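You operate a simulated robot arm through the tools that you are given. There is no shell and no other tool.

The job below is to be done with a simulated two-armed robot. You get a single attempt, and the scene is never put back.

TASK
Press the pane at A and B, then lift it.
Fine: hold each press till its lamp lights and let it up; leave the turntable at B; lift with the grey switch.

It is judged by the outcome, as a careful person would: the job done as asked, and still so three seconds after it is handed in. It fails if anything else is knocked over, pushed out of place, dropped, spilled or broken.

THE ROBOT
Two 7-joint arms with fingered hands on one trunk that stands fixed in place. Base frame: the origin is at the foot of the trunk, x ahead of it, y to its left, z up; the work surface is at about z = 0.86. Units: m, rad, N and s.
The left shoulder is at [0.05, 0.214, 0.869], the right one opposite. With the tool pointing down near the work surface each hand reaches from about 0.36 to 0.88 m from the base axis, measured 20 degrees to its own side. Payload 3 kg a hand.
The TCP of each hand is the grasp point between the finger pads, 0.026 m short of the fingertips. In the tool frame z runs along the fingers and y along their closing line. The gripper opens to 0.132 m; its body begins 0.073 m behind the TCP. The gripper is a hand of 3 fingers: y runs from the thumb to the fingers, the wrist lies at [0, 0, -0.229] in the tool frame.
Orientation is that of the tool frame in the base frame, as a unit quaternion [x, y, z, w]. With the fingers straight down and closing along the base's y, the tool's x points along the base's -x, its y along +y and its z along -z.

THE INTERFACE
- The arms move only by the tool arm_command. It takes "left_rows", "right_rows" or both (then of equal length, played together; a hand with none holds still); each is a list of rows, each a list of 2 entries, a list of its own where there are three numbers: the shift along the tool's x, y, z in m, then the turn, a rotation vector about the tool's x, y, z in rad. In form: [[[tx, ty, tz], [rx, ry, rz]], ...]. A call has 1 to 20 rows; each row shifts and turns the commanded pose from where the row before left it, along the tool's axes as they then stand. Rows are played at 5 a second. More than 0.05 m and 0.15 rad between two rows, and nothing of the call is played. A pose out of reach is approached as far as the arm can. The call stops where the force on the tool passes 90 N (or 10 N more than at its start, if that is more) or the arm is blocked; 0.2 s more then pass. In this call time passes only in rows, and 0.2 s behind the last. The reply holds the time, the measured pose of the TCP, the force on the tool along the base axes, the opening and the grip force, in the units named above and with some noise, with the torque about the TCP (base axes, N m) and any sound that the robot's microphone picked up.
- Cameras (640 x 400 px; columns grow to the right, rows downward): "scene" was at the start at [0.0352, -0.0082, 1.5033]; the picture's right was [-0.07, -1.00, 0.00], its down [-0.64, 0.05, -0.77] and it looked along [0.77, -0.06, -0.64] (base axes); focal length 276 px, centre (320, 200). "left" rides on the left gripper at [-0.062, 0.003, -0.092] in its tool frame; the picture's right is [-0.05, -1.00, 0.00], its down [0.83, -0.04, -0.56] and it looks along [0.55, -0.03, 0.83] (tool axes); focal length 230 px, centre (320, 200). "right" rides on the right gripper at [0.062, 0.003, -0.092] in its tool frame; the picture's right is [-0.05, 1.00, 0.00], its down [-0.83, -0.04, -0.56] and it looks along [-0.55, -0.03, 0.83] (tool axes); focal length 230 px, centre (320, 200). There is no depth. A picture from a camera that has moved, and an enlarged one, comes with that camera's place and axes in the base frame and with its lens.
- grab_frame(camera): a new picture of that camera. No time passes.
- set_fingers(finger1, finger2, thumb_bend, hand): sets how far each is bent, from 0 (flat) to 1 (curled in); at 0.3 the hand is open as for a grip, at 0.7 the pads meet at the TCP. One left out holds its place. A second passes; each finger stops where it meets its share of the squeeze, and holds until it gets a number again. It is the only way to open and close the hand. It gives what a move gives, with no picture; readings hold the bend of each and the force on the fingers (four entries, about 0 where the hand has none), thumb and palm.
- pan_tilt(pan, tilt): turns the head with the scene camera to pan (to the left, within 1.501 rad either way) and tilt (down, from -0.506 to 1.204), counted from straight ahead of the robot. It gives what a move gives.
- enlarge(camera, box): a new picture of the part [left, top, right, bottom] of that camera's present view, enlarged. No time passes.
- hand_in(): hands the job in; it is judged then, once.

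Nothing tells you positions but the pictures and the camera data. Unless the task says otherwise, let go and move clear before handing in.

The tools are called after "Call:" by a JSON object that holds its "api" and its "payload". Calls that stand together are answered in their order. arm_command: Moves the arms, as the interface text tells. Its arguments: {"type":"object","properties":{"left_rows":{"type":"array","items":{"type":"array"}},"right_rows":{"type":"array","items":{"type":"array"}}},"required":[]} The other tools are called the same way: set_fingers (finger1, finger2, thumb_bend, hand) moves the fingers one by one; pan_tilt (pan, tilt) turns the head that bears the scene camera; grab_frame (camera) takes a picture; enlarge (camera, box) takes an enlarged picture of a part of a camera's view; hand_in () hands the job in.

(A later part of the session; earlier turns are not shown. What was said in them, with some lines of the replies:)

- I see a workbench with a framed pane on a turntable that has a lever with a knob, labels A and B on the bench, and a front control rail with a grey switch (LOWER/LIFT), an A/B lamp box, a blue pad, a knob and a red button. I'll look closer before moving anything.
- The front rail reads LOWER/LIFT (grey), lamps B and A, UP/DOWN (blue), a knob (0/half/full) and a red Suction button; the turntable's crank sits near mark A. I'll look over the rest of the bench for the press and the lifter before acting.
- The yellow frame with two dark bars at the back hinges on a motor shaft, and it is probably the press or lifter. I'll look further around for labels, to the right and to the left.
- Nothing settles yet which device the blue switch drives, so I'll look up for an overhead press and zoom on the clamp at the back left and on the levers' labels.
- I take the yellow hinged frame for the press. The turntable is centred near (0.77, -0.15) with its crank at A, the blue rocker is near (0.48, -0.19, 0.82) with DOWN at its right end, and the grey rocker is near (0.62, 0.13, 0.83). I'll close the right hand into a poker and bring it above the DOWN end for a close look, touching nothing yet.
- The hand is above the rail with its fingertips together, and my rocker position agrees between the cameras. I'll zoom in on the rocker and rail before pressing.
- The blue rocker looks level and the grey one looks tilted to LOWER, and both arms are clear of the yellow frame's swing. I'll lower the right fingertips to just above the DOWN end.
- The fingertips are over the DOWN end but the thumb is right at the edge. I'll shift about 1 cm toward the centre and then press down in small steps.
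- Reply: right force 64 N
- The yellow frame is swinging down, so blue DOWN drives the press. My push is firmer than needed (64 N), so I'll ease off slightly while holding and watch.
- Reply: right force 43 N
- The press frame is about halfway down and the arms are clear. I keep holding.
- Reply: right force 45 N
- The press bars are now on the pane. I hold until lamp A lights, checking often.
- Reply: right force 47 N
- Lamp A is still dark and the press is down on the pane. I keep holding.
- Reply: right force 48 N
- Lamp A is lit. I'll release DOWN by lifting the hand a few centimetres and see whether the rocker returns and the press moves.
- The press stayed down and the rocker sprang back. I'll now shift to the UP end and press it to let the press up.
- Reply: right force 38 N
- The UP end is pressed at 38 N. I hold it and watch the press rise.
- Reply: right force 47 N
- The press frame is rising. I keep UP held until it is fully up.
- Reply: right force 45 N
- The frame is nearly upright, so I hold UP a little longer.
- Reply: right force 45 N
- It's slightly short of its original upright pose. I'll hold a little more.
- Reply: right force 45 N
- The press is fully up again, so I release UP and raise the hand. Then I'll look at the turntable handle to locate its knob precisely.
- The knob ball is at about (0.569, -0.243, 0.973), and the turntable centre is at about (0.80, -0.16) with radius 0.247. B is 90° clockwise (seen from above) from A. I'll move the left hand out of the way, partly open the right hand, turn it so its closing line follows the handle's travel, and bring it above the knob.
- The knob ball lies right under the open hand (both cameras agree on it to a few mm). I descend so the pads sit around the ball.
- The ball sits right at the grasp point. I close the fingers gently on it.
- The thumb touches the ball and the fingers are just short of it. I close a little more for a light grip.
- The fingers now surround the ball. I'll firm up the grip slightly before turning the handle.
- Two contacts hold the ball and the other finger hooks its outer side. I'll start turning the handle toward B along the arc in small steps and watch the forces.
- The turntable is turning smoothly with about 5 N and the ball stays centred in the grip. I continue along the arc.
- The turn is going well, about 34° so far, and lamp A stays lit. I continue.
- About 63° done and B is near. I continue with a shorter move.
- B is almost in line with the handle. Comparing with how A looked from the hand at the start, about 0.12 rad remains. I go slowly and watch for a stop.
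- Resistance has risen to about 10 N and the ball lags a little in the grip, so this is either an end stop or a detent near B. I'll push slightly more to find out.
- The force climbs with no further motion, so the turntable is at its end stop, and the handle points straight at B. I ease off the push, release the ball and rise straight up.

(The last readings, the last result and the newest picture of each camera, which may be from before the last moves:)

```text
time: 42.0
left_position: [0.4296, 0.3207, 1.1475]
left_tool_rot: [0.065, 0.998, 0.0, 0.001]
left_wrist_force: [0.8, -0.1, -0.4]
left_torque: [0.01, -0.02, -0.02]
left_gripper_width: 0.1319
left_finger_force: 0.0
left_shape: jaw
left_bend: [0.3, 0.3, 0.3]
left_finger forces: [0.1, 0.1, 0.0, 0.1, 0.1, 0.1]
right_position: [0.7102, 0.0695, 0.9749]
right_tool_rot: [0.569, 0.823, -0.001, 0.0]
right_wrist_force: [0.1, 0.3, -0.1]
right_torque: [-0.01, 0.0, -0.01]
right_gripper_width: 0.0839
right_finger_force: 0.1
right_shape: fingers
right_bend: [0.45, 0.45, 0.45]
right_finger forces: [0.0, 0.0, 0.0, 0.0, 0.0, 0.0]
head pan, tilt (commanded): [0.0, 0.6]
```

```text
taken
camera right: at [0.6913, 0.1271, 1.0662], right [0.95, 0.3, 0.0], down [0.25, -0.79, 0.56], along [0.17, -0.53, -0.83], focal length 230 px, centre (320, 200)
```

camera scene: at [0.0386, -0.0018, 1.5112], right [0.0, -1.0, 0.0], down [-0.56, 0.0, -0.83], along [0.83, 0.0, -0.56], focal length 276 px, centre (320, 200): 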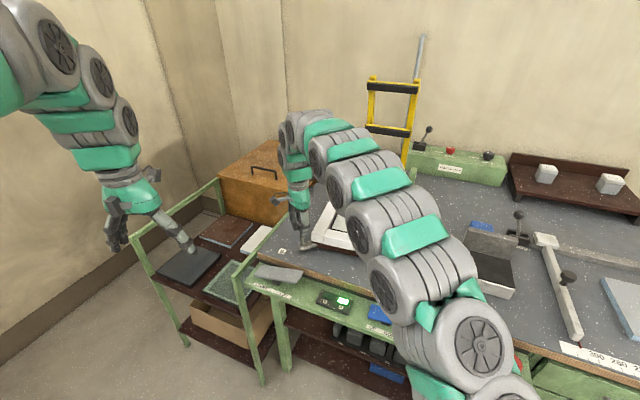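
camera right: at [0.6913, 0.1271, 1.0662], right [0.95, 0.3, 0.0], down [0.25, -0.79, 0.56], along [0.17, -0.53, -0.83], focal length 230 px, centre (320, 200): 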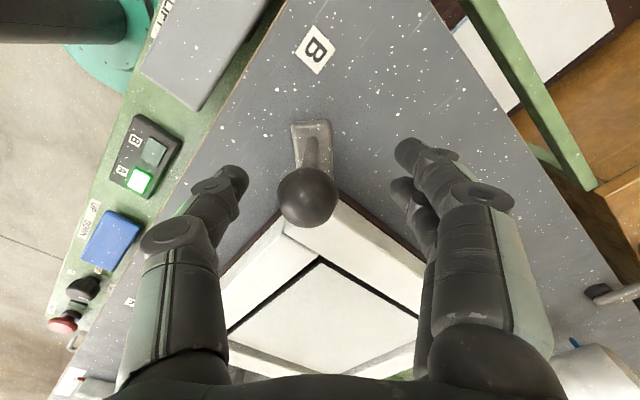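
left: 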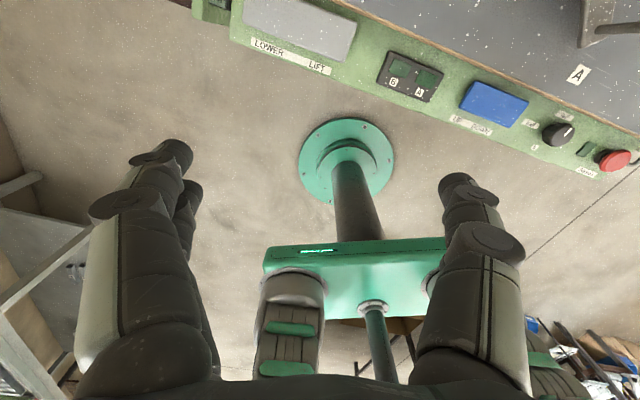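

The fingers are clear of the ball and the handle stays at B. I rise, turn the hand back and return over the blue rocker.

Call:
{"api": "arm_command", "payload": {"right_rows": [[[0, 0, -0.02], [0, 0, 0]], [[0, 0, -0.03], [0, 0, 0]], [[0, 0, -0.04], [0, 0, 0]], [[0, 0, -0.04], [0, 0, 0]], [[0, 0, 0], [0, 0, -0.1335]], [[0, 0, 0], [0, 0, -0.1335]], [[0, 0, 0], [0, 0, -0.1335]], [[0, 0, 0], [0, 0, -0.1335]], [[0, 0, 0], [0, 0, -0.1335]], [[0, 0, 0], [0, 0, -0.1335]], [[0.01283, -0.03898, 0], [0, 0, 0]], [[0.01283, -0.03898, 0], [0, 0, 0]], [[0.01283, -0.03898, 0], [0, 0, 0]], [[0.01283, -0.03898, 0], [0, 0, 0]], [[0.01283, -0.03898, 0], [0, 0, 0]], [[0.01283, -0.03898, 0], [0, 0, 0]], [[0.01283, -0.03898, 0], [0, 0, 0]], [[0.01283, -0.03898, 0], [0, 0, 0]], [[0.01283, -0.03898, 0], [0, 0, 0]], [[0, 0, 0], [0, 0, 0]]]}}

Call:
{"api": "set_fingers", "payload": {"hand": "right", "finger1": 0.7, "finger2": 0.7, "thumb_bend": 0.7}}

Call:
{"api": "grab_frame", "payload": {"camera": "scene"}}

Call:
{"api": "grab_frame", "payload": {"camera": "right"}}

```text
time: 46.2
left_position: [0.4279, 0.3205, 1.146]
left_tool_rot: [0.066, 0.998, 0.001, 0.0]
left_wrist_force: [-0.2, -0.5, 0.4]
left_torque: [0.0, -0.02, -0.02]
left_gripper_width: 0.1319
left_finger_force: 0.2
left_shape: jaw
left_bend: [0.3, 0.3, 0.3]
left_finger forces: [0.0, 0.1, 0.0, 0.1, 0.0, 0.0]
right_position: [0.4618, -0.207, 1.0705]
right_tool_rot: [0.202, 0.979, 0.0, 0.0]
right_wrist_force: [0.2, 0.4, -0.7]
right_torque: [0.01, 0.01, 0.01]
right_gripper_width: 0.0844
right_finger_force: 0.1
right_shape: fingers
right_bend: [0.45, 0.45, 0.45]
right_finger forces: [0.0, 0.0, 0.0, 0.1, 0.0, 0.0]
right hand out of reach, approached as far as the arm can: row 4
head pan, tilt (commanded): [0.0, 0.6]
```

```text
time: 47.2
left_position: [0.4281, 0.32, 1.1465]
left_tool_rot: [0.065, 0.998, 0.001, 0.001]
left_wrist_force: [-0.3, 0.6, 0.1]
left_torque: [0.02, 0.01, 0.0]
left_gripper_width: 0.1321
left_finger_force: 0.1
left_shape: jaw
left_bend: [0.3, 0.3, 0.3]
left_finger forces: [0.1, 0.0, 0.0, 0.1, 0.0, 0.0]
right_position: [0.4628, -0.2074, 1.0693]
right_tool_rot: [0.202, 0.979, -0.001, 0.0]
right_wrist_force: [-0.5, -0.3, 1.1]
right_torque: [0.0, 0.02, -0.03]
right_gripper_width: 0.0061
right_finger_force: 0.0
right_shape: fingers
right_bend: [0.7, 0.7, 0.7]
right_finger forces: [0.1, 0.0, 0.0, 0.0, 0.0, 0.0]
head pan, tilt (commanded): [0.0, 0.6]
```

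```text
taken
camera scene: at [0.0385, -0.0018, 1.5112], right [0.0, -1.0, 0.0], down [-0.56, 0.0, -0.83], along [0.83, 0.0, -0.56], focal length 276 px, centre (320, 200)
```

scene: 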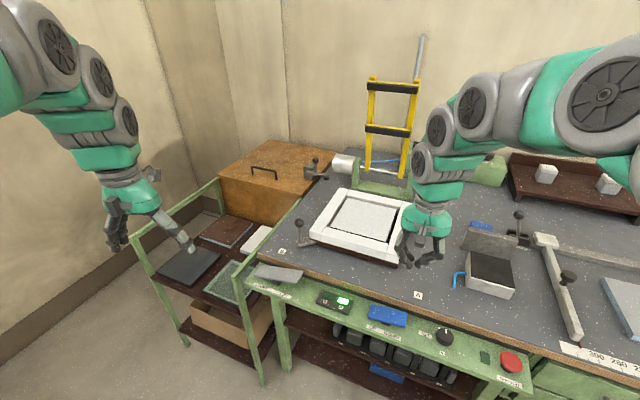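

```text
taken
camera right: at [0.4064, -0.1803, 1.1617], right [0.44, 0.9, 0.0], down [0.75, -0.37, 0.56], along [0.5, -0.25, -0.83], focal length 230 px, centre (320, 200)
```

right: 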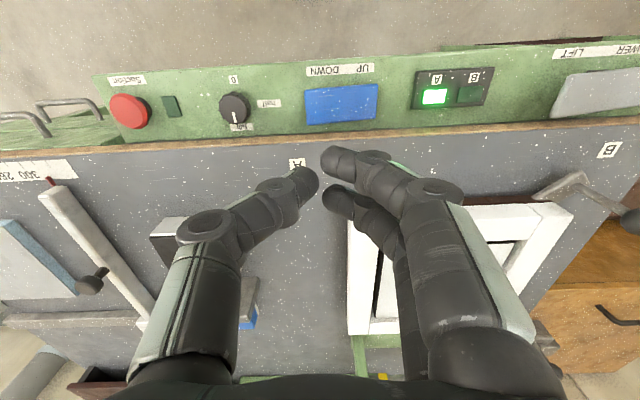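

The handle is now at B and lamp A stays lit. I'll zoom in to check the turntable alignment before pressing again.

Call:
{"api": "enlarge", "payload": {"camera": "scene", "box": [240, 160, 460, 330]}}

```text
2.35 times, centred on (350, 245) of scene
camera zoom: at [0.0385, -0.0018, 1.5112], right [0.0, -1.0, 0.0], down [-0.56, 0.0, -0.83], along [0.83, 0.0, -0.56], focal length 649 px, centre (249, 94)
```

zoom: 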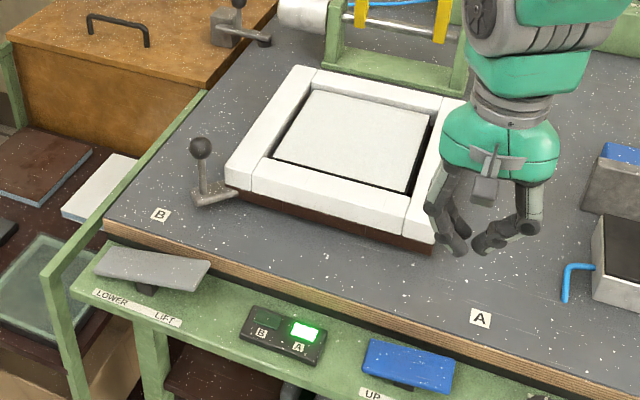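

The handle is against its stop at B and the pane is square to the press. I press and hold DOWN again at the same place as before.

Call:
{"api": "arm_command", "payload": {"right_rows": [[[-0.002, 0.002, 0.04], [0, 0, 0]], [[0, 0, 0.04], [0, 0, 0]], [[0, 0, 0.04], [0, 0, 0]], [[0, 0, 0.04], [0, 0, 0]], [[0, 0, 0.03], [0, 0, 0]], [[0, 0, 0.01], [0, 0, 0]], [[0, 0, 0.008], [0, 0, 0]], [[0, 0, 0.006], [0, 0, 0]], [[0, 0, 0.0035], [0, 0, 0]]]}}

Call:
{"api": "grab_frame", "payload": {"camera": "scene"}}

```text
time: 49.2
left_position: [0.4278, 0.3199, 1.1477]
left_tool_rot: [0.065, 0.998, 0.0, 0.0]
left_wrist_force: [0.3, 0.2, -0.2]
left_torque: [0.01, -0.02, -0.05]
left_gripper_width: 0.1318
left_finger_force: 0.1
left_shape: jaw
left_bend: [0.3, 0.3, 0.3]
left_finger forces: [0.1, 0.0, 0.1, 0.0, 0.0, 0.1]
right_position: [0.467, -0.2075, 0.8533]
right_tool_rot: [0.203, 0.979, -0.001, 0.001]
right_wrist_force: [-4.5, -2.2, 45.9]
right_torque: [-0.23, 0.28, -0.06]
right_gripper_width: 0.0021
right_finger_force: 22.9
right_shape: fingers
right_bend: [0.72, 0.72, 0.71]
right_finger forces: [10.4, 10.1, 0.1, 0.1, 25.4, 0.0]
head pan, tilt (commanded): [0.0, 0.6]
```

```text
taken
camera scene: at [0.038, -0.0017, 1.5112], right [0.0, -1.0, 0.0], down [-0.56, 0.0, -0.83], along [0.83, 0.0, -0.56], focal length 276 px, centre (320, 200)
```

scene: 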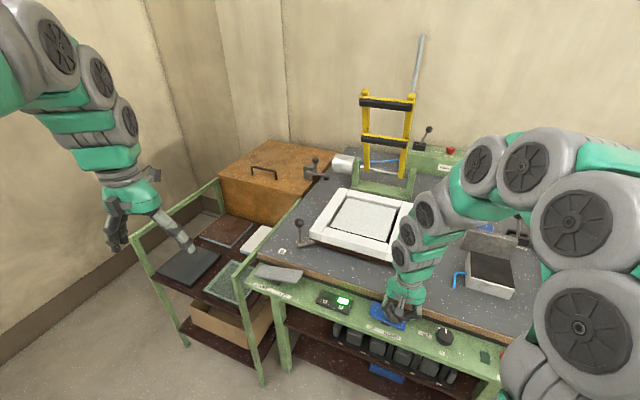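

The press is coming down again. I hold and watch lamp B.

Call:
{"api": "arm_command", "payload": {"right_rows": [[[0, 0, 0], [0, 0, 0]], [[0, 0, 0], [0, 0, 0]], [[0, 0, 0], [0, 0, 0]], [[0, 0, 0], [0, 0, 0]], [[0, 0, 0], [0, 0, 0]], [[0, 0, 0], [0, 0, 0]], [[0, 0, 0], [0, 0, 0]]]}}

Call:
{"api": "enlarge", "payload": {"camera": "scene", "box": [240, 150, 460, 330]}}

```text
time: 50.8
left_position: [0.4279, 0.3217, 1.1462]
left_tool_rot: [0.065, 0.998, -0.001, -0.002]
left_wrist_force: [0.6, 0.8, 0.2]
left_torque: [-0.02, 0.01, -0.01]
left_gripper_width: 0.1319
left_finger_force: 0.0
left_shape: jaw
left_bend: [0.3, 0.3, 0.3]
left_finger forces: [0.1, 0.1, 0.1, 0.0, 0.0, 0.0]
right_position: [0.4655, -0.207, 0.8518]
right_tool_rot: [0.202, 0.979, 0.0, 0.001]
right_wrist_force: [7.8, -11.7, 58.7]
right_torque: [-0.62, -0.04, 0.11]
right_gripper_width: 0.0015
right_finger_force: 29.8
right_shape: fingers
right_bend: [0.73, 0.73, 0.71]
right_finger forces: [11.0, 11.0, 0.1, 0.1, 37.0, 0.0]
head pan, tilt (commanded): [0.0, 0.6]
```

```text
2.22 times, centred on (350, 240) of scene
camera zoom: at [0.0381, -0.0017, 1.5112], right [0.0, -1.0, 0.0], down [-0.56, 0.0, -0.83], along [0.83, 0.0, -0.56], focal length 613 px, centre (253, 111)
```

zoom: 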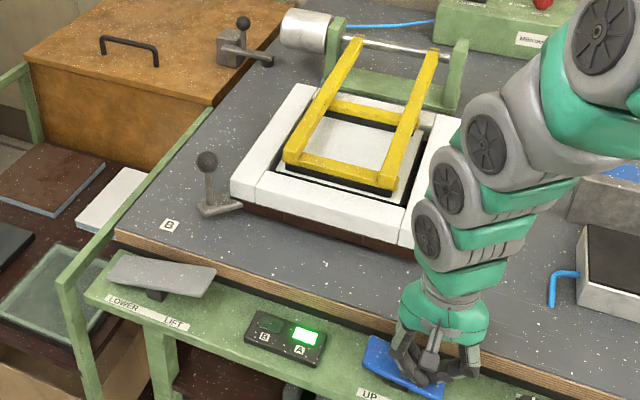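

The press is on the pane at B. I keep holding until lamp B lights.

Call:
{"api": "arm_command", "payload": {"right_rows": [[[0, 0, 0], [0, 0, 0]], [[0, 0, 0], [0, 0, 0]], [[0, 0, 0], [0, 0, 0]], [[0, 0, 0], [0, 0, 0]]]}}

Call:
{"api": "enlarge", "payload": {"camera": "scene", "box": [240, 150, 460, 330]}}

```text
time: 51.8
left_position: [0.428, 0.3211, 1.1485]
left_tool_rot: [0.065, 0.998, 0.001, 0.0]
left_wrist_force: [-0.1, -0.1, -0.1]
left_torque: [0.03, -0.03, 0.04]
left_gripper_width: 0.1321
left_finger_force: 0.1
left_shape: jaw
left_bend: [0.3, 0.3, 0.3]
left_finger forces: [0.0, 0.0, 0.1, 0.0, 0.1, 0.1]
right_position: [0.4656, -0.2065, 0.8523]
right_tool_rot: [0.203, 0.979, 0.0, 0.0]
right_wrist_force: [3.3, -13.3, 53.6]
right_torque: [-0.58, 0.06, 0.01]
right_gripper_width: 0.0004
right_finger_force: 29.0
right_shape: fingers
right_bend: [0.73, 0.73, 0.72]
right_finger forces: [9.1, 9.4, 0.0, 0.0, 38.4, 0.0]
head pan, tilt (commanded): [0.0, 0.6]
```

```text
2.22 times, centred on (350, 240) of scene
camera zoom: at [0.038, -0.0018, 1.5112], right [0.0, -1.0, 0.0], down [-0.56, 0.0, -0.83], along [0.83, 0.0, -0.56], focal length 613 px, centre (253, 111)
```

zoom: 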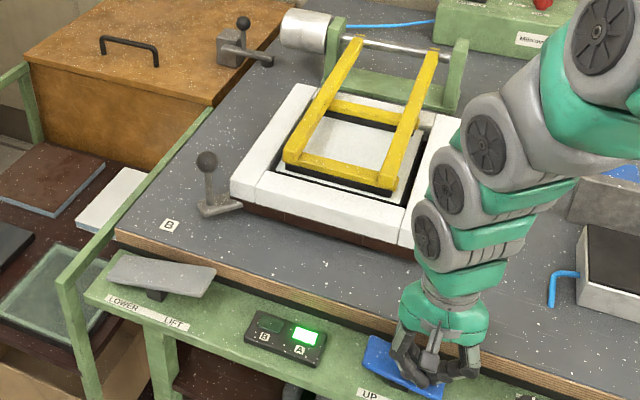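

Lamp B is still dark. I hold on.

Call:
{"api": "arm_command", "payload": {"right_rows": [[[0, 0, 0], [0, 0, 0]], [[0, 0, 0], [0, 0, 0]], [[0, 0, 0], [0, 0, 0]]]}}

Call:
{"api": "enlarge", "payload": {"camera": "scene", "box": [240, 150, 460, 330]}}

```text
time: 52.6
left_position: [0.4276, 0.3212, 1.1474]
left_tool_rot: [0.065, 0.998, 0.0, 0.0]
left_wrist_force: [0.8, -0.1, -0.8]
left_torque: [0.0, 0.02, 0.0]
left_gripper_width: 0.1318
left_finger_force: 0.0
left_shape: jaw
left_bend: [0.3, 0.3, 0.3]
left_finger forces: [0.0, 0.1, 0.1, 0.0, 0.0, 0.1]
right_position: [0.4647, -0.2068, 0.8526]
right_tool_rot: [0.202, 0.979, 0.0, 0.0]
right_wrist_force: [-3.0, -11.1, 51.7]
right_torque: [-0.58, 0.21, 0.04]
right_gripper_width: 0.0006
right_finger_force: 27.2
right_shape: fingers
right_bend: [0.73, 0.73, 0.72]
right_finger forces: [7.9, 8.1, 0.0, 0.1, 38.7, 0.0]
head pan, tilt (commanded): [0.0, 0.6]
```

```text
2.22 times, centred on (350, 240) of scene
camera zoom: at [0.038, -0.0018, 1.5112], right [0.0, -1.0, 0.0], down [-0.56, 0.0, -0.83], along [0.83, 0.0, -0.56], focal length 613 px, centre (253, 111)
```

zoom: 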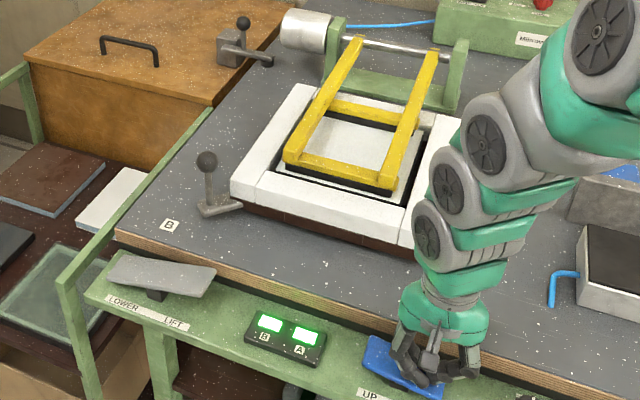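

Lamps A and B are both lit. I release DOWN, move to the UP end and press it to let the press up.

Call:
{"api": "arm_command", "payload": {"right_rows": [[[0, 0, -0.015], [0, 0, 0]], [[0, 0, -0.025], [0, 0, 0]], [[0, 0.028, 0], [0, 0, 0]], [[0, 0.028, 0], [0, 0, 0]], [[0, 0, 0.02], [0, 0, 0]], [[0, 0, 0.01], [0, 0, 0]], [[0, 0, 0.006], [0, 0, 0]], [[0, 0, 0.0035], [0, 0, 0]], [[0, 0, 0], [0, 0, 0]], [[0, 0, 0], [0, 0, 0]], [[0, 0, 0], [0, 0, 0]]]}}

Call:
{"api": "grab_frame", "payload": {"camera": "scene"}}

```text
time: 55.0
left_position: [0.4275, 0.321, 1.1467]
left_tool_rot: [0.066, 0.998, -0.001, 0.0]
left_wrist_force: [0.4, 1.0, 0.0]
left_torque: [0.01, 0.02, -0.01]
left_gripper_width: 0.1316
left_finger_force: 0.0
left_shape: jaw
left_bend: [0.3, 0.3, 0.3]
left_finger forces: [0.0, 0.1, 0.1, 0.1, 0.0, 0.0]
right_position: [0.4884, -0.1544, 0.8519]
right_tool_rot: [0.203, 0.979, 0.001, 0.002]
right_wrist_force: [6.2, 0.9, 34.0]
right_torque: [0.07, -0.19, 0.02]
right_gripper_width: 0.0018
right_finger_force: 18.3
right_shape: fingers
right_bend: [0.71, 0.71, 0.72]
right_finger forces: [9.5, 9.1, 0.1, 0.0, 16.7, 0.0]
head pan, tilt (commanded): [0.0, 0.6]
```

```text
taken
camera scene: at [0.0383, -0.0017, 1.5112], right [0.0, -1.0, 0.0], down [-0.56, 0.0, -0.83], along [0.83, 0.0, -0.56], focal length 276 px, centre (320, 200)
```

scene: 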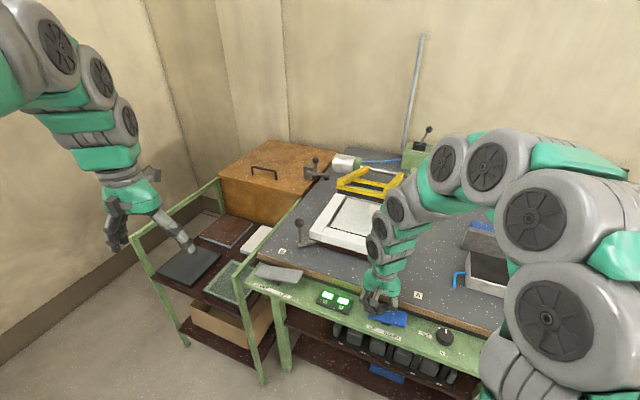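

The press is rising with both lamps lit. I hold UP until it is fully upright.

Call:
{"api": "arm_command", "payload": {"right_rows": [[[0, 0, 0], [0, 0, 0]], [[0, 0, 0], [0, 0, 0]], [[0, 0, 0], [0, 0, 0]], [[0, 0, 0], [0, 0, 0]], [[0, 0, 0], [0, 0, 0]], [[0, 0, 0], [0, 0, 0]], [[0, 0, 0], [0, 0, 0]], [[0, 0, 0], [0, 0, 0]], [[0, 0, 0], [0, 0, 0]], [[0, 0, 0], [0, 0, 0]], [[0, 0, 0], [0, 0, 0]], [[0, 0, 0], [0, 0, 0]], [[0, 0, 0], [0, 0, 0]], [[0, 0, 0], [0, 0, 0]], [[0, 0, 0], [0, 0, 0]], [[0, 0, 0], [0, 0, 0]], [[0, 0, 0], [0, 0, 0]], [[0, 0, 0], [0, 0, 0]]]}}

Call:
{"api": "grab_frame", "payload": {"camera": "scene"}}

```text
time: 58.8
left_position: [0.4283, 0.3204, 1.1465]
left_tool_rot: [0.065, 0.998, 0.001, 0.0]
left_wrist_force: [-1.0, -0.1, -0.4]
left_torque: [0.0, 0.02, 0.01]
left_gripper_width: 0.1318
left_finger_force: 0.1
left_shape: jaw
left_bend: [0.3, 0.3, 0.3]
left_finger forces: [0.1, 0.0, 0.0, 0.0, 0.0, 0.0]
right_position: [0.4891, -0.154, 0.8521]
right_tool_rot: [0.202, 0.979, 0.0, 0.0]
right_wrist_force: [6.8, 6.3, 36.2]
right_torque: [0.26, -0.22, -0.03]
right_gripper_width: 0.0012
right_finger_force: 18.9
right_shape: fingers
right_bend: [0.72, 0.72, 0.73]
right_finger forces: [13.0, 12.8, 0.1, 0.0, 12.1, 0.1]
head pan, tilt (commanded): [0.0, 0.6]
```

```text
taken
camera scene: at [0.0382, -0.0016, 1.5112], right [0.0, -1.0, 0.0], down [-0.56, 0.0, -0.83], along [0.83, 0.0, -0.56], focal length 276 px, centre (320, 200)
```

scene: 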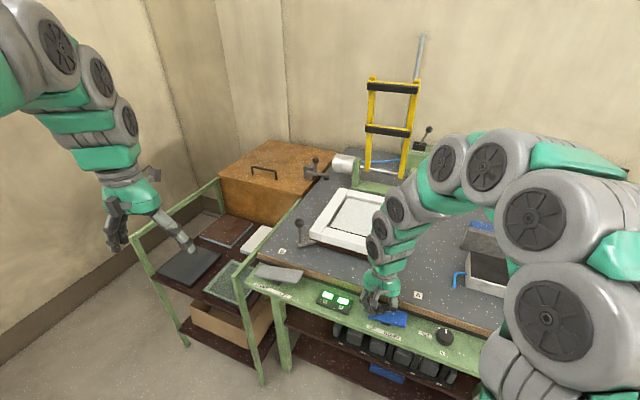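

The press is up and both lamps are lit. I'll withdraw the right hand to the right, close the left hand, and bring it above the LIFT end of the grey rocker, near (0.59, 0.08).

Call:
{"api": "arm_command", "payload": {"right_rows": [[[0, 0, -0.02], [0, 0, 0]], [[0, 0, -0.04], [0, 0, 0]], [[0, 0, -0.045], [0, 0, 0]], [[0, 0, -0.045], [0, 0, 0]], [[0, 0, -0.045], [0, 0, 0]], [[0, -0.04, 0], [0, 0, 0]], [[0, -0.04, 0], [0, 0, 0]], [[0, -0.04, 0], [0, 0, 0]], [[0, -0.04, 0], [0, 0, 0]], [[0, -0.04, 0], [0, 0, 0]]]}}

Call:
{"api": "set_fingers", "payload": {"hand": "left", "finger1": 0.7, "finger2": 0.7, "thumb_bend": 0.7}}

Call:
{"api": "arm_command", "payload": {"left_rows": [[[0, 0, 0], [0, 0, 0.125]], [[0, 0, 0], [0, 0, 0.125]], [[-0.0317, -0.023, 0.0139], [0, 0, 0]], [[-0.0317, -0.023, 0.0139], [0, 0, 0]], [[-0.0317, -0.023, 0.0139], [0, 0, 0]], [[-0.0317, -0.023, 0.0139], [0, 0, 0]], [[-0.0317, -0.023, 0.0139], [0, 0, 0]], [[-0.0317, -0.023, 0.0139], [0, 0, 0]], [[-0.0317, -0.023, 0.0139], [0, 0, 0]], [[0, 0, 0], [0, -0.117, 0]], [[0, 0, 0], [0, -0.117, 0]], [[0, 0, 0], [0, -0.117, 0]], [[0, 0, 0], [0, 0, 0]]]}}

Call:
{"api": "grab_frame", "payload": {"camera": "scene"}}

Call:
{"api": "grab_frame", "payload": {"camera": "left"}}

```text
time: 61.0
left_position: [0.4286, 0.32, 1.1464]
left_tool_rot: [0.065, 0.998, 0.0, 0.0]
left_wrist_force: [-1.0, -0.7, -0.9]
left_torque: [0.03, 0.0, 0.0]
left_gripper_width: 0.1319
left_finger_force: 0.1
left_shape: jaw
left_bend: [0.3, 0.3, 0.3]
left_finger forces: [0.0, 0.0, 0.0, 0.1, 0.0, 0.0]
right_position: [0.4085, -0.3396, 1.0465]
right_tool_rot: [0.202, 0.979, -0.001, 0.0]
right_wrist_force: [0.4, -0.7, -0.4]
right_torque: [0.08, 0.03, 0.04]
right_gripper_width: 0.0053
right_finger_force: 0.0
right_shape: fingers
right_bend: [0.7, 0.7, 0.7]
right_finger forces: [0.1, 0.0, 0.0, 0.1, 0.0, 0.1]
head pan, tilt (commanded): [0.0, 0.6]
```

```text
time: 62.0
left_position: [0.4282, 0.322, 1.1471]
left_tool_rot: [0.066, 0.998, 0.0, 0.0]
left_wrist_force: [0.0, -0.2, 0.1]
left_torque: [-0.02, -0.01, 0.01]
left_gripper_width: 0.0064
left_finger_force: 0.1
left_shape: fingers
left_bend: [0.7, 0.7, 0.7]
left_finger forces: [0.0, 0.0, 0.0, 0.0, 0.0, 0.0]
right_position: [0.4091, -0.3395, 1.0466]
right_tool_rot: [0.203, 0.979, 0.0, 0.0]
right_wrist_force: [0.8, 0.5, -0.1]
right_torque: [0.04, 0.01, -0.01]
right_gripper_width: 0.0056
right_finger_force: 0.0
right_shape: fingers
right_bend: [0.7, 0.7, 0.7]
right_finger forces: [0.1, 0.0, 0.0, 0.1, 0.1, 0.0]
head pan, tilt (commanded): [0.0, 0.6]
```

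```text
time: 64.8
left_position: [0.5759, 0.0889, 1.0506]
left_tool_rot: [0.187, 0.967, -0.034, 0.172]
left_wrist_force: [0.3, 0.3, 0.0]
left_torque: [-0.06, 0.0, -0.02]
left_gripper_width: 0.0063
left_finger_force: 0.0
left_shape: fingers
left_bend: [0.7, 0.7, 0.7]
left_finger forces: [0.0, 0.0, 0.0, 0.0, 0.0, 0.0]
right_position: [0.4094, -0.3417, 1.0479]
right_tool_rot: [0.202, 0.979, 0.0, 0.0]
right_wrist_force: [-0.2, 0.2, -0.5]
right_torque: [0.03, 0.01, 0.02]
right_gripper_width: 0.0056
right_finger_force: 0.1
right_shape: fingers
right_bend: [0.7, 0.7, 0.7]
right_finger forces: [0.0, 0.0, 0.0, 0.1, 0.1, 0.1]
head pan, tilt (commanded): [0.0, 0.6]
```

```text
taken
camera scene: at [0.0385, -0.0018, 1.5112], right [0.0, -1.0, 0.0], down [-0.56, 0.0, -0.83], along [0.83, 0.0, -0.56], focal length 276 px, centre (320, 200)
```

scene: 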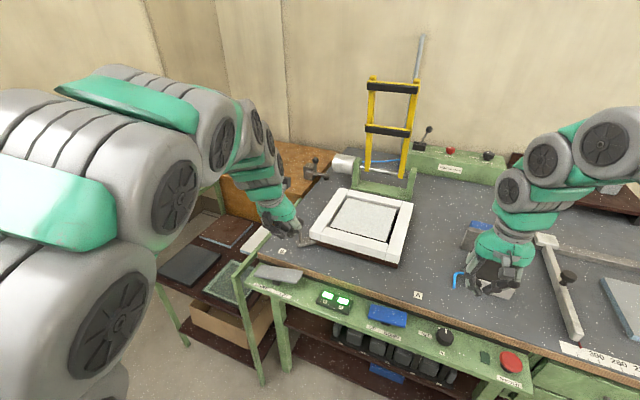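

```text
taken
camera left: at [0.6003, 0.0807, 1.1592], right [-0.33, -0.95, 0.02], down [-0.92, 0.32, 0.23], along [-0.23, 0.06, -0.97], focal length 230 px, centre (320, 200)
```

left: 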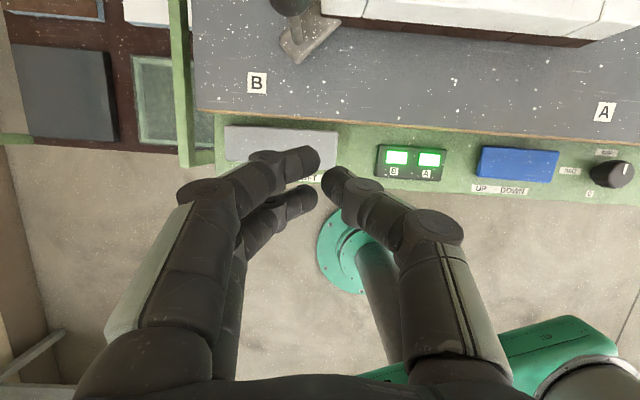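

The LIFT end of the grey rocker is at about (0.588, 0.057) and my fingertips are roughly above its LIFT half. I'll lower them to just above it and check.

Call:
{"api": "arm_command", "payload": {"left_rows": [[[0.0116, 0, 0.0361], [0, 0, 0]], [[0.0116, 0, 0.0361], [0, 0, 0]], [[0.0116, 0, 0.0361], [0, 0, 0]], [[0.0116, 0, 0.0361], [0, 0, 0]], [[0, 0, 0], [0, 0, 0]]]}}

Call:
{"api": "enlarge", "payload": {"camera": "scene", "box": [220, 190, 380, 330]}}

Call:
{"api": "grab_frame", "payload": {"camera": "left"}}

```text
time: 66.0
left_position: [0.5822, 0.0855, 0.899]
left_tool_rot: [0.186, 0.967, -0.033, 0.171]
left_wrist_force: [-0.6, 0.8, -0.2]
left_torque: [-0.01, 0.0, -0.01]
left_gripper_width: 0.0057
left_finger_force: 0.1
left_shape: fingers
left_bend: [0.7, 0.7, 0.7]
left_finger forces: [0.0, 0.0, 0.0, 0.0, 0.1, 0.0]
right_position: [0.4103, -0.3394, 1.0476]
right_tool_rot: [0.202, 0.979, -0.001, 0.0]
right_wrist_force: [0.2, 0.0, -0.9]
right_torque: [-0.03, 0.0, -0.01]
right_gripper_width: 0.0054
right_finger_force: 0.0
right_shape: fingers
right_bend: [0.7, 0.7, 0.7]
right_finger forces: [0.0, 0.0, 0.1, 0.0, 0.0, 0.0]
head pan, tilt (commanded): [0.0, 0.6]
```

```text
2.86 times, centred on (300, 260) of scene
camera zoom: at [0.0385, -0.0018, 1.5112], right [0.0, -1.0, 0.0], down [-0.56, 0.0, -0.83], along [0.83, 0.0, -0.56], focal length 789 px, centre (377, 29)
```

zoom: 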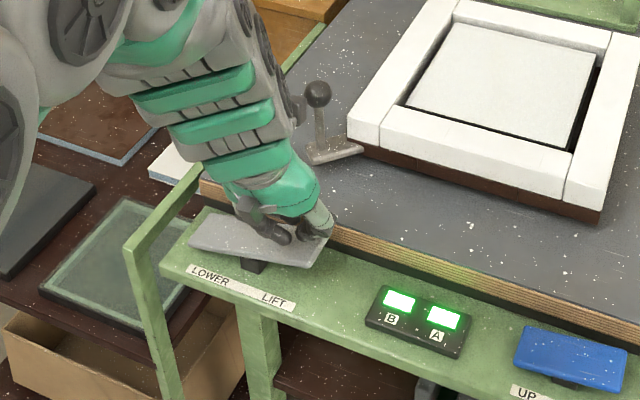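

```text
taken
camera left: at [0.6084, 0.0782, 1.0087], right [-0.33, -0.95, 0.02], down [-0.92, 0.32, 0.24], along [-0.23, 0.06, -0.97], focal length 230 px, centre (320, 200)
```

left: 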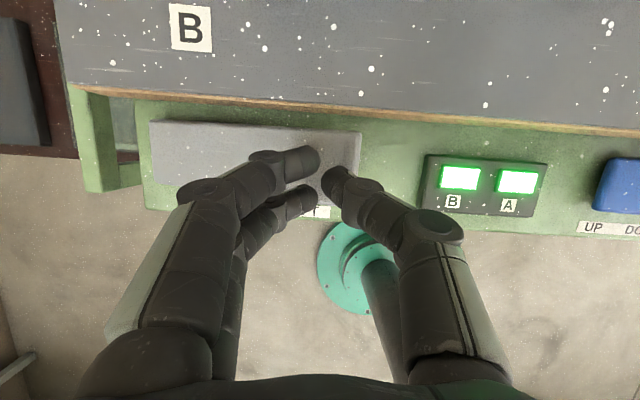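

The fingertips are well placed over the LIFT half and clear of the handle. I press straight down in small steps.

Call:
{"api": "arm_command", "payload": {"left_rows": [[[0.00345, 0, 0.0094], [0, 0, 0]], [[0.00345, 0, 0.0094], [0, 0, 0]], [[0.00276, 0, 0.0075], [0, 0, 0]], [[0.00207, 0, 0.0056], [0, 0, 0]], [[0, 0, 0], [0, 0, 0]]]}}

Call:
{"api": "enlarge", "payload": {"camera": "scene", "box": [240, 140, 460, 320]}}

Call:
{"api": "grab_frame", "payload": {"camera": "left"}}

```text
time: 67.2
left_position: [0.5804, 0.086, 0.8646]
left_tool_rot: [0.187, 0.967, -0.033, 0.171]
left_wrist_force: [0.4, 0.7, -0.4]
left_torque: [0.0, -0.03, -0.01]
left_gripper_width: 0.0056
left_finger_force: 0.2
left_shape: fingers
left_bend: [0.7, 0.7, 0.7]
left_finger forces: [0.0, 0.2, 0.0, 0.0, 0.0, 0.0]
right_position: [0.4104, -0.34, 1.0467]
right_tool_rot: [0.203, 0.979, 0.0, 0.0]
right_wrist_force: [-0.4, 0.3, 0.5]
right_torque: [0.01, -0.04, 0.05]
right_gripper_width: 0.0057
right_finger_force: 0.0
right_shape: fingers
right_bend: [0.7, 0.7, 0.7]
right_finger forces: [0.1, 0.0, 0.0, 0.0, 0.1, 0.0]
head pan, tilt (commanded): [0.0, 0.6]
```

```text
2.22 times, centred on (350, 230) of scene
camera zoom: at [0.0385, -0.0018, 1.5112], right [0.0, -1.0, 0.0], down [-0.56, 0.0, -0.83], along [0.83, 0.0, -0.56], focal length 613 px, centre (253, 133)
```

zoom: 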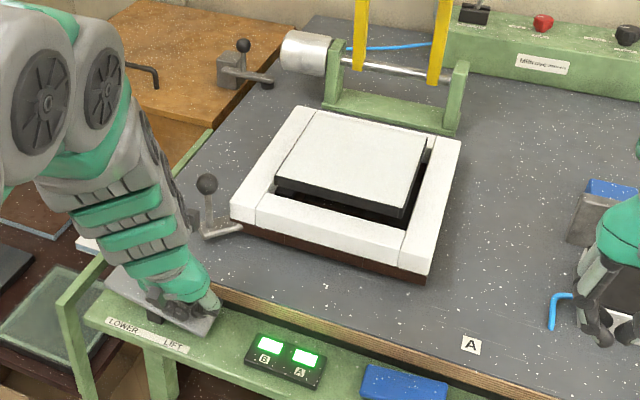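

```text
taken
camera left: at [0.6058, 0.078, 0.9734], right [-0.33, -0.95, 0.02], down [-0.92, 0.32, 0.24], along [-0.23, 0.06, -0.97], focal length 230 px, centre (320, 200)
```

left: 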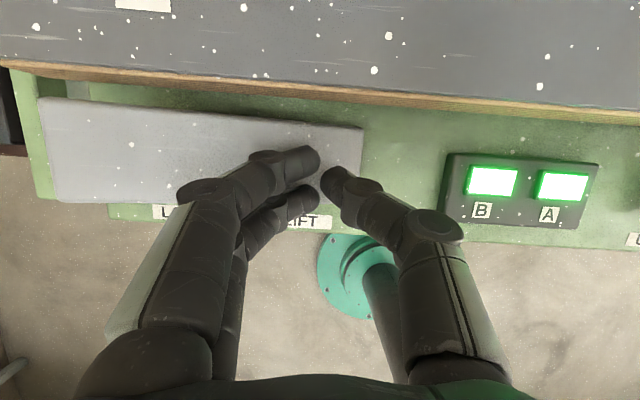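

The grey rocker has tipped to LIFT and the pane is rising out of its frame. I stay put a moment and watch how it goes.

Call:
{"api": "arm_command", "payload": {"left_rows": [[[0, 0, 0], [0, 0, 0]], [[0, 0, 0], [0, 0, 0]], [[0, 0, 0], [0, 0, 0]]]}}

Call:
{"api": "enlarge", "payload": {"camera": "scene", "box": [240, 140, 460, 320]}}

```text
time: 68.0
left_position: [0.5809, 0.0855, 0.8643]
left_tool_rot: [0.186, 0.967, -0.033, 0.171]
left_wrist_force: [0.6, 0.5, 0.3]
left_torque: [0.03, 0.01, 0.0]
left_gripper_width: 0.0054
left_finger_force: 0.0
left_shape: fingers
left_bend: [0.7, 0.7, 0.7]
left_finger forces: [0.0, 0.0, 0.0, 0.0, 0.1, 0.1]
right_position: [0.4082, -0.3387, 1.0471]
right_tool_rot: [0.203, 0.979, 0.0, 0.0]
right_wrist_force: [0.0, -0.7, 0.9]
right_torque: [0.05, 0.0, 0.03]
right_gripper_width: 0.0057
right_finger_force: 0.0
right_shape: fingers
right_bend: [0.7, 0.7, 0.7]
right_finger forces: [0.1, 0.0, 0.0, 0.1, 0.0, 0.1]
head pan, tilt (commanded): [0.0, 0.6]
```

```text
2.22 times, centred on (350, 230) of scene
camera zoom: at [0.0385, -0.0018, 1.5112], right [0.0, -1.0, 0.0], down [-0.56, 0.0, -0.83], along [0.83, 0.0, -0.56], focal length 613 px, centre (253, 133)
```

zoom: 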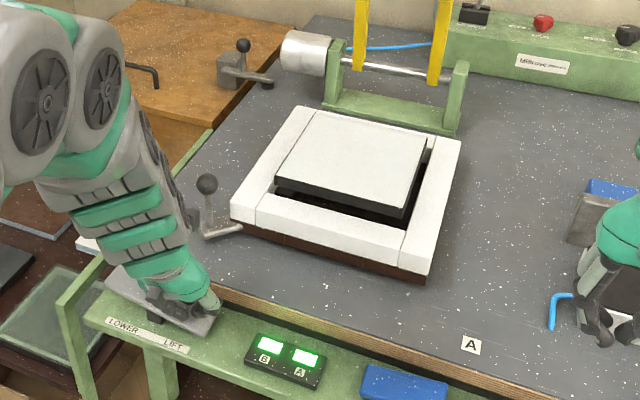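

The pane has risen a few centimetres and stopped. My fingers now feel no force, so the rocker has latched at LIFT. I'll back the left hand straight off and check the rocker and pane.

Call:
{"api": "arm_command", "payload": {"left_rows": [[[-0.0069, 0, -0.0188], [0, 0, 0]], [[-0.0138, 0, -0.0376], [0, 0, 0]], [[-0.0138, 0, -0.0376], [0, 0, 0]], [[-0.0138, 0, -0.0376], [0, 0, 0]], [[-0.0138, 0, -0.0376], [0, 0, 0]], [[0, 0, 0], [0, 0, 0]]]}}

Call:
{"api": "enlarge", "payload": {"camera": "scene", "box": [240, 140, 460, 320]}}

Call:
{"api": "grab_frame", "payload": {"camera": "left"}}

```text
time: 69.4
left_position: [0.5795, 0.0851, 1.0445]
left_tool_rot: [0.186, 0.967, -0.033, 0.172]
left_wrist_force: [0.4, -0.6, -0.3]
left_torque: [0.01, -0.01, 0.0]
left_gripper_width: 0.0059
left_finger_force: 0.1
left_shape: fingers
left_bend: [0.7, 0.7, 0.7]
left_finger forces: [0.1, 0.1, 0.1, 0.0, 0.0, 0.0]
right_position: [0.4085, -0.3397, 1.0469]
right_tool_rot: [0.203, 0.979, 0.0, 0.0]
right_wrist_force: [-0.4, 0.4, 0.6]
right_torque: [-0.03, -0.01, 0.0]
right_gripper_width: 0.0055
right_finger_force: 0.1
right_shape: fingers
right_bend: [0.7, 0.7, 0.7]
right_finger forces: [0.1, 0.0, 0.0, 0.0, 0.0, 0.0]
head pan, tilt (commanded): [0.0, 0.6]
```

```text
2.22 times, centred on (350, 230) of scene
camera zoom: at [0.0385, -0.0018, 1.5112], right [0.0, -1.0, 0.0], down [-0.56, 0.0, -0.83], along [0.83, 0.0, -0.56], focal length 613 px, centre (253, 133)
```

zoom: 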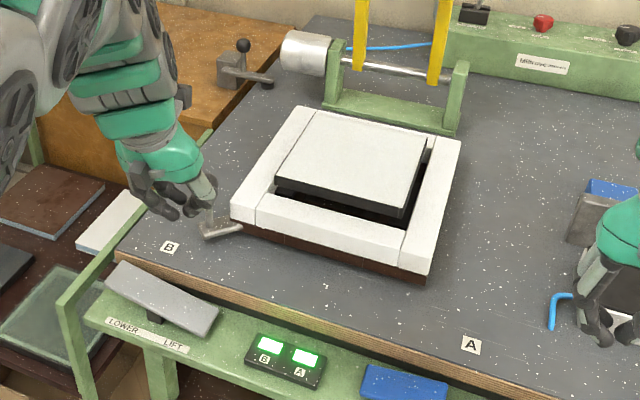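

```text
taken
camera left: at [0.6063, 0.078, 1.1529], right [-0.33, -0.95, 0.02], down [-0.92, 0.32, 0.24], along [-0.23, 0.06, -0.97], focal length 230 px, centre (320, 200)
```

left: 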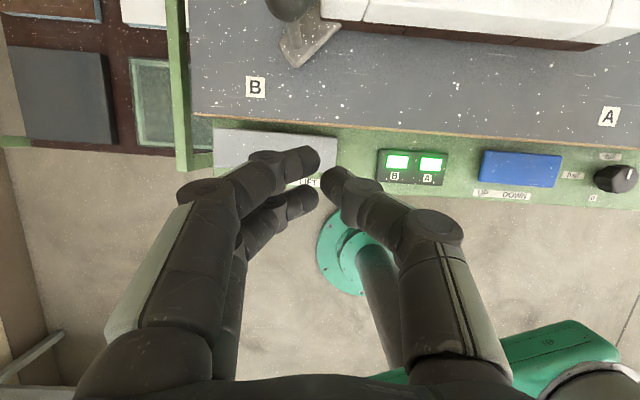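

The rocker stays latched at LIFT and the pane stays up. I move the left hand well clear and then check everything once more.

Call:
{"api": "arm_command", "payload": {"left_rows": [[[0, 0, 0], [0, 0.117, 0]], [[0, 0, 0], [0, 0.117, 0]], [[0, 0, 0], [0, 0.117, 0]], [[0.0317, 0.023, -0.0139], [0, 0, 0]], [[0.0317, 0.023, -0.0139], [0, 0, 0]], [[0.0317, 0.023, -0.0139], [0, 0, 0]], [[0.0317, 0.023, -0.0139], [0, 0, 0]], [[0.0317, 0.023, -0.0139], [0, 0, 0]], [[0.0317, 0.023, -0.0139], [0, 0, 0]], [[0.0317, 0.023, -0.0139], [0, 0, 0]], [[0, 0, 0], [0, 0, 0]], [[0, 0, 0], [0, 0, 0]], [[0, 0, 0], [0, 0, 0]], [[0, 0, 0], [0, 0, 0]], [[0, 0, 0], [0, 0, 0]]]}}

Call:
{"api": "grab_frame", "payload": {"camera": "scene"}}

Call:
{"api": "enlarge", "payload": {"camera": "scene", "box": [240, 160, 440, 320]}}

Call:
{"api": "enlarge", "payload": {"camera": "scene", "box": [300, 170, 430, 270]}}

```text
time: 72.6
left_position: [0.4344, 0.3179, 1.1415]
left_tool_rot: [0.189, 0.982, 0.0, 0.0]
left_wrist_force: [0.2, 0.0, -0.1]
left_torque: [0.04, -0.02, -0.05]
left_gripper_width: 0.0055
left_finger_force: 0.0
left_shape: fingers
left_bend: [0.7, 0.7, 0.7]
left_finger forces: [0.0, 0.0, 0.0, 0.0, 0.0, 0.0]
right_position: [0.4092, -0.3397, 1.0466]
right_tool_rot: [0.203, 0.979, 0.0, -0.001]
right_wrist_force: [0.8, 0.4, 0.1]
right_torque: [-0.01, -0.01, 0.02]
right_gripper_width: 0.0053
right_finger_force: 0.1
right_shape: fingers
right_bend: [0.7, 0.7, 0.7]
right_finger forces: [0.0, 0.0, 0.0, 0.1, 0.0, 0.1]
head pan, tilt (commanded): [0.0, 0.6]
```

```text
taken
camera scene: at [0.0385, -0.0018, 1.5112], right [0.0, -1.0, 0.0], down [-0.56, 0.0, -0.83], along [0.83, 0.0, -0.56], focal length 276 px, centre (320, 200)
```

scene: 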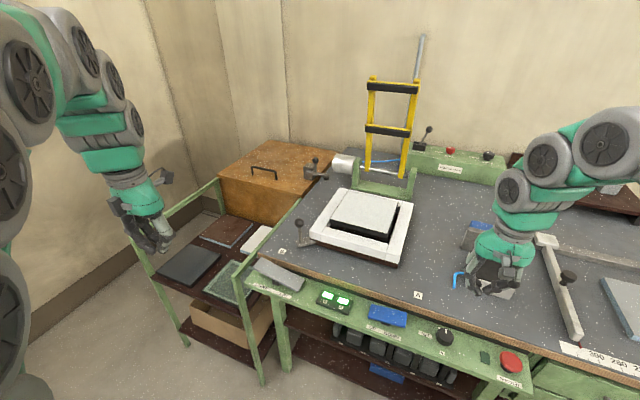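

```text
2.50 times, centred on (340, 240) of scene
camera zoom: at [0.0385, -0.0018, 1.5112], right [0.0, -1.0, 0.0], down [-0.56, 0.0, -0.83], along [0.83, 0.0, -0.56], focal length 690 px, centre (270, 100)
```

zoom: 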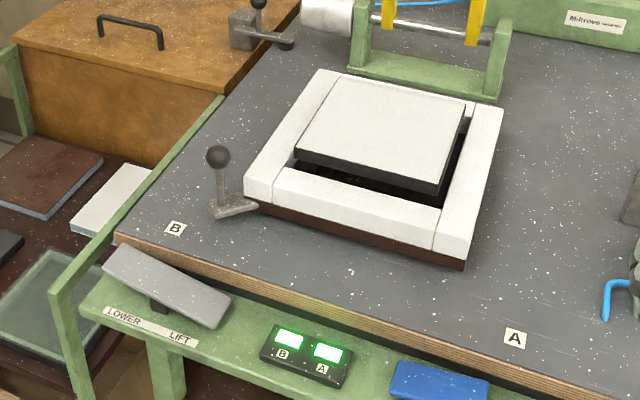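

```text
4.00 times, centred on (365, 220) of scene
camera zoom: at [0.0385, -0.0018, 1.5112], right [0.0, -1.0, 0.0], down [-0.56, 0.0, -0.83], along [0.83, 0.0, -0.56], focal length 1104 px, centre (140, 120)
```

zoom: 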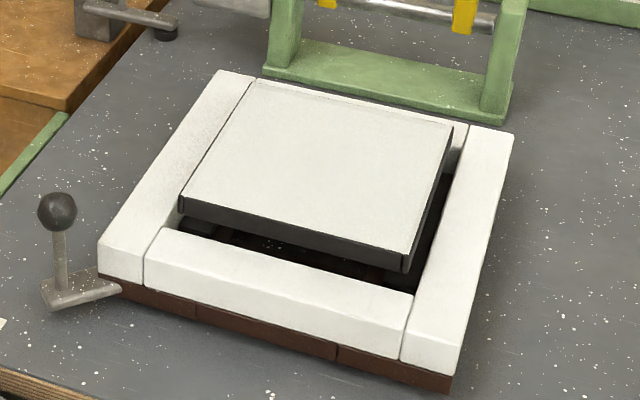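

The pane is lifted, the handle is at B, both lamps are lit, the press is up and the rocker is latched at LIFT. I'll wait a few seconds to confirm that it stays so.

Call:
{"api": "arm_command", "payload": {"left_rows": [[[0, 0, 0], [0, 0, 0]], [[0, 0, 0], [0, 0, 0]], [[0, 0, 0], [0, 0, 0]], [[0, 0, 0], [0, 0, 0]], [[0, 0, 0], [0, 0, 0]], [[0, 0, 0], [0, 0, 0]], [[0, 0, 0], [0, 0, 0]], [[0, 0, 0], [0, 0, 0]], [[0, 0, 0], [0, 0, 0]], [[0, 0, 0], [0, 0, 0]], [[0, 0, 0], [0, 0, 0]], [[0, 0, 0], [0, 0, 0]], [[0, 0, 0], [0, 0, 0]], [[0, 0, 0], [0, 0, 0]], [[0, 0, 0], [0, 0, 0]], [[0, 0, 0], [0, 0, 0]], [[0, 0, 0], [0, 0, 0]], [[0, 0, 0], [0, 0, 0]]]}}

Call:
{"api": "enlarge", "payload": {"camera": "scene", "box": [300, 170, 430, 270]}}

Call:
{"api": "grab_frame", "payload": {"camera": "scene"}}

Call:
{"api": "grab_frame", "payload": {"camera": "right"}}

```text
time: 76.4
left_position: [0.435, 0.3182, 1.1402]
left_tool_rot: [0.189, 0.982, 0.0, 0.0]
left_wrist_force: [0.9, 0.0, -0.3]
left_torque: [0.01, 0.01, 0.0]
left_gripper_width: 0.0059
left_finger_force: 0.0
left_shape: fingers
left_bend: [0.7, 0.7, 0.7]
left_finger forces: [0.1, 0.1, 0.0, 0.1, 0.1, 0.1]
right_position: [0.4105, -0.3393, 1.0466]
right_tool_rot: [0.203, 0.979, 0.0, 0.0]
right_wrist_force: [0.3, 0.2, -0.1]
right_torque: [0.01, 0.03, -0.01]
right_gripper_width: 0.0056
right_finger_force: 0.0
right_shape: fingers
right_bend: [0.7, 0.7, 0.7]
right_finger forces: [0.0, 0.1, 0.0, 0.1, 0.0, 0.0]
head pan, tilt (commanded): [0.0, 0.6]
```

```text
4.00 times, centred on (365, 220) of scene
camera zoom: at [0.0385, -0.0018, 1.5112], right [0.0, -1.0, 0.0], down [-0.56, 0.0, -0.83], along [0.83, 0.0, -0.56], focal length 1104 px, centre (140, 120)
```

zoom: 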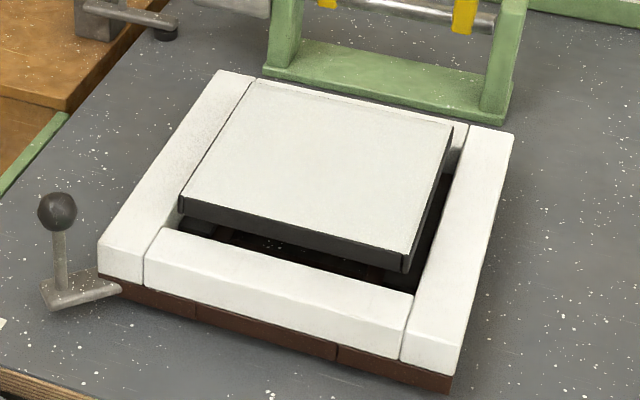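

```text
taken
camera scene: at [0.0385, -0.0018, 1.5112], right [0.0, -1.0, 0.0], down [-0.56, 0.0, -0.83], along [0.83, 0.0, -0.56], focal length 276 px, centre (320, 200)
```

scene: 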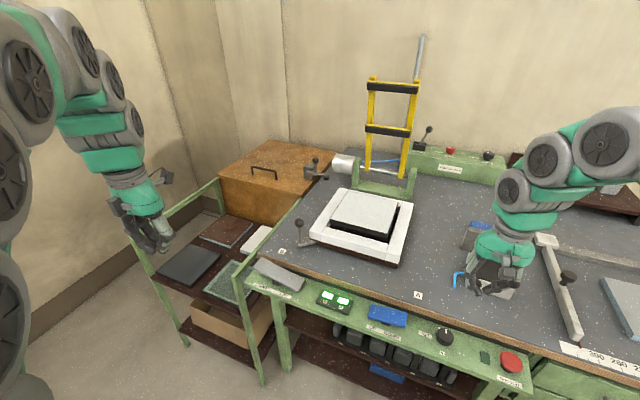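

```text
taken
camera right: at [0.3537, -0.3125, 1.1393], right [0.44, 0.9, 0.0], down [0.75, -0.37, 0.56], along [0.5, -0.25, -0.83], focal length 230 px, centre (320, 200)
```

right: 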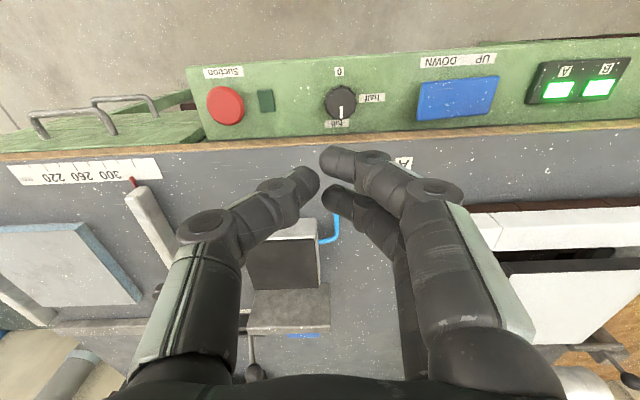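

Nothing has changed over the wait. The pane is up on its lifter, the turntable is at B, lamps A and B are lit, the press is up, the grey switch is at LIFT, and both hands are clear, so I hand in the job.

Call:
{"api": "hand_in", "payload": {}}

```text
The job is handed in.
```

The job is handed in. The pane was pressed at A and at B, then lifted with the grey switch.

- **Presses:** I held blue DOWN at A and then at B until each lamp lit. Each time I raised the press fully with UP. Both lamps stayed lit.
- **Turntable:** I turned the handle from A until it met its end stop. It points at the B mark, and I left it there.
- **Lift:** The grey switch latched at LIFT. The pane rose a few centimetres and stopped. It was still up about nine seconds later, just before I handed in.
- **Untouched:** I did not use the Suction button or the 0/half/full knob, which stayed at full. The pane lifted without them.

Both hands were clear when I handed in. I saw nothing knocked over or pushed out of place.
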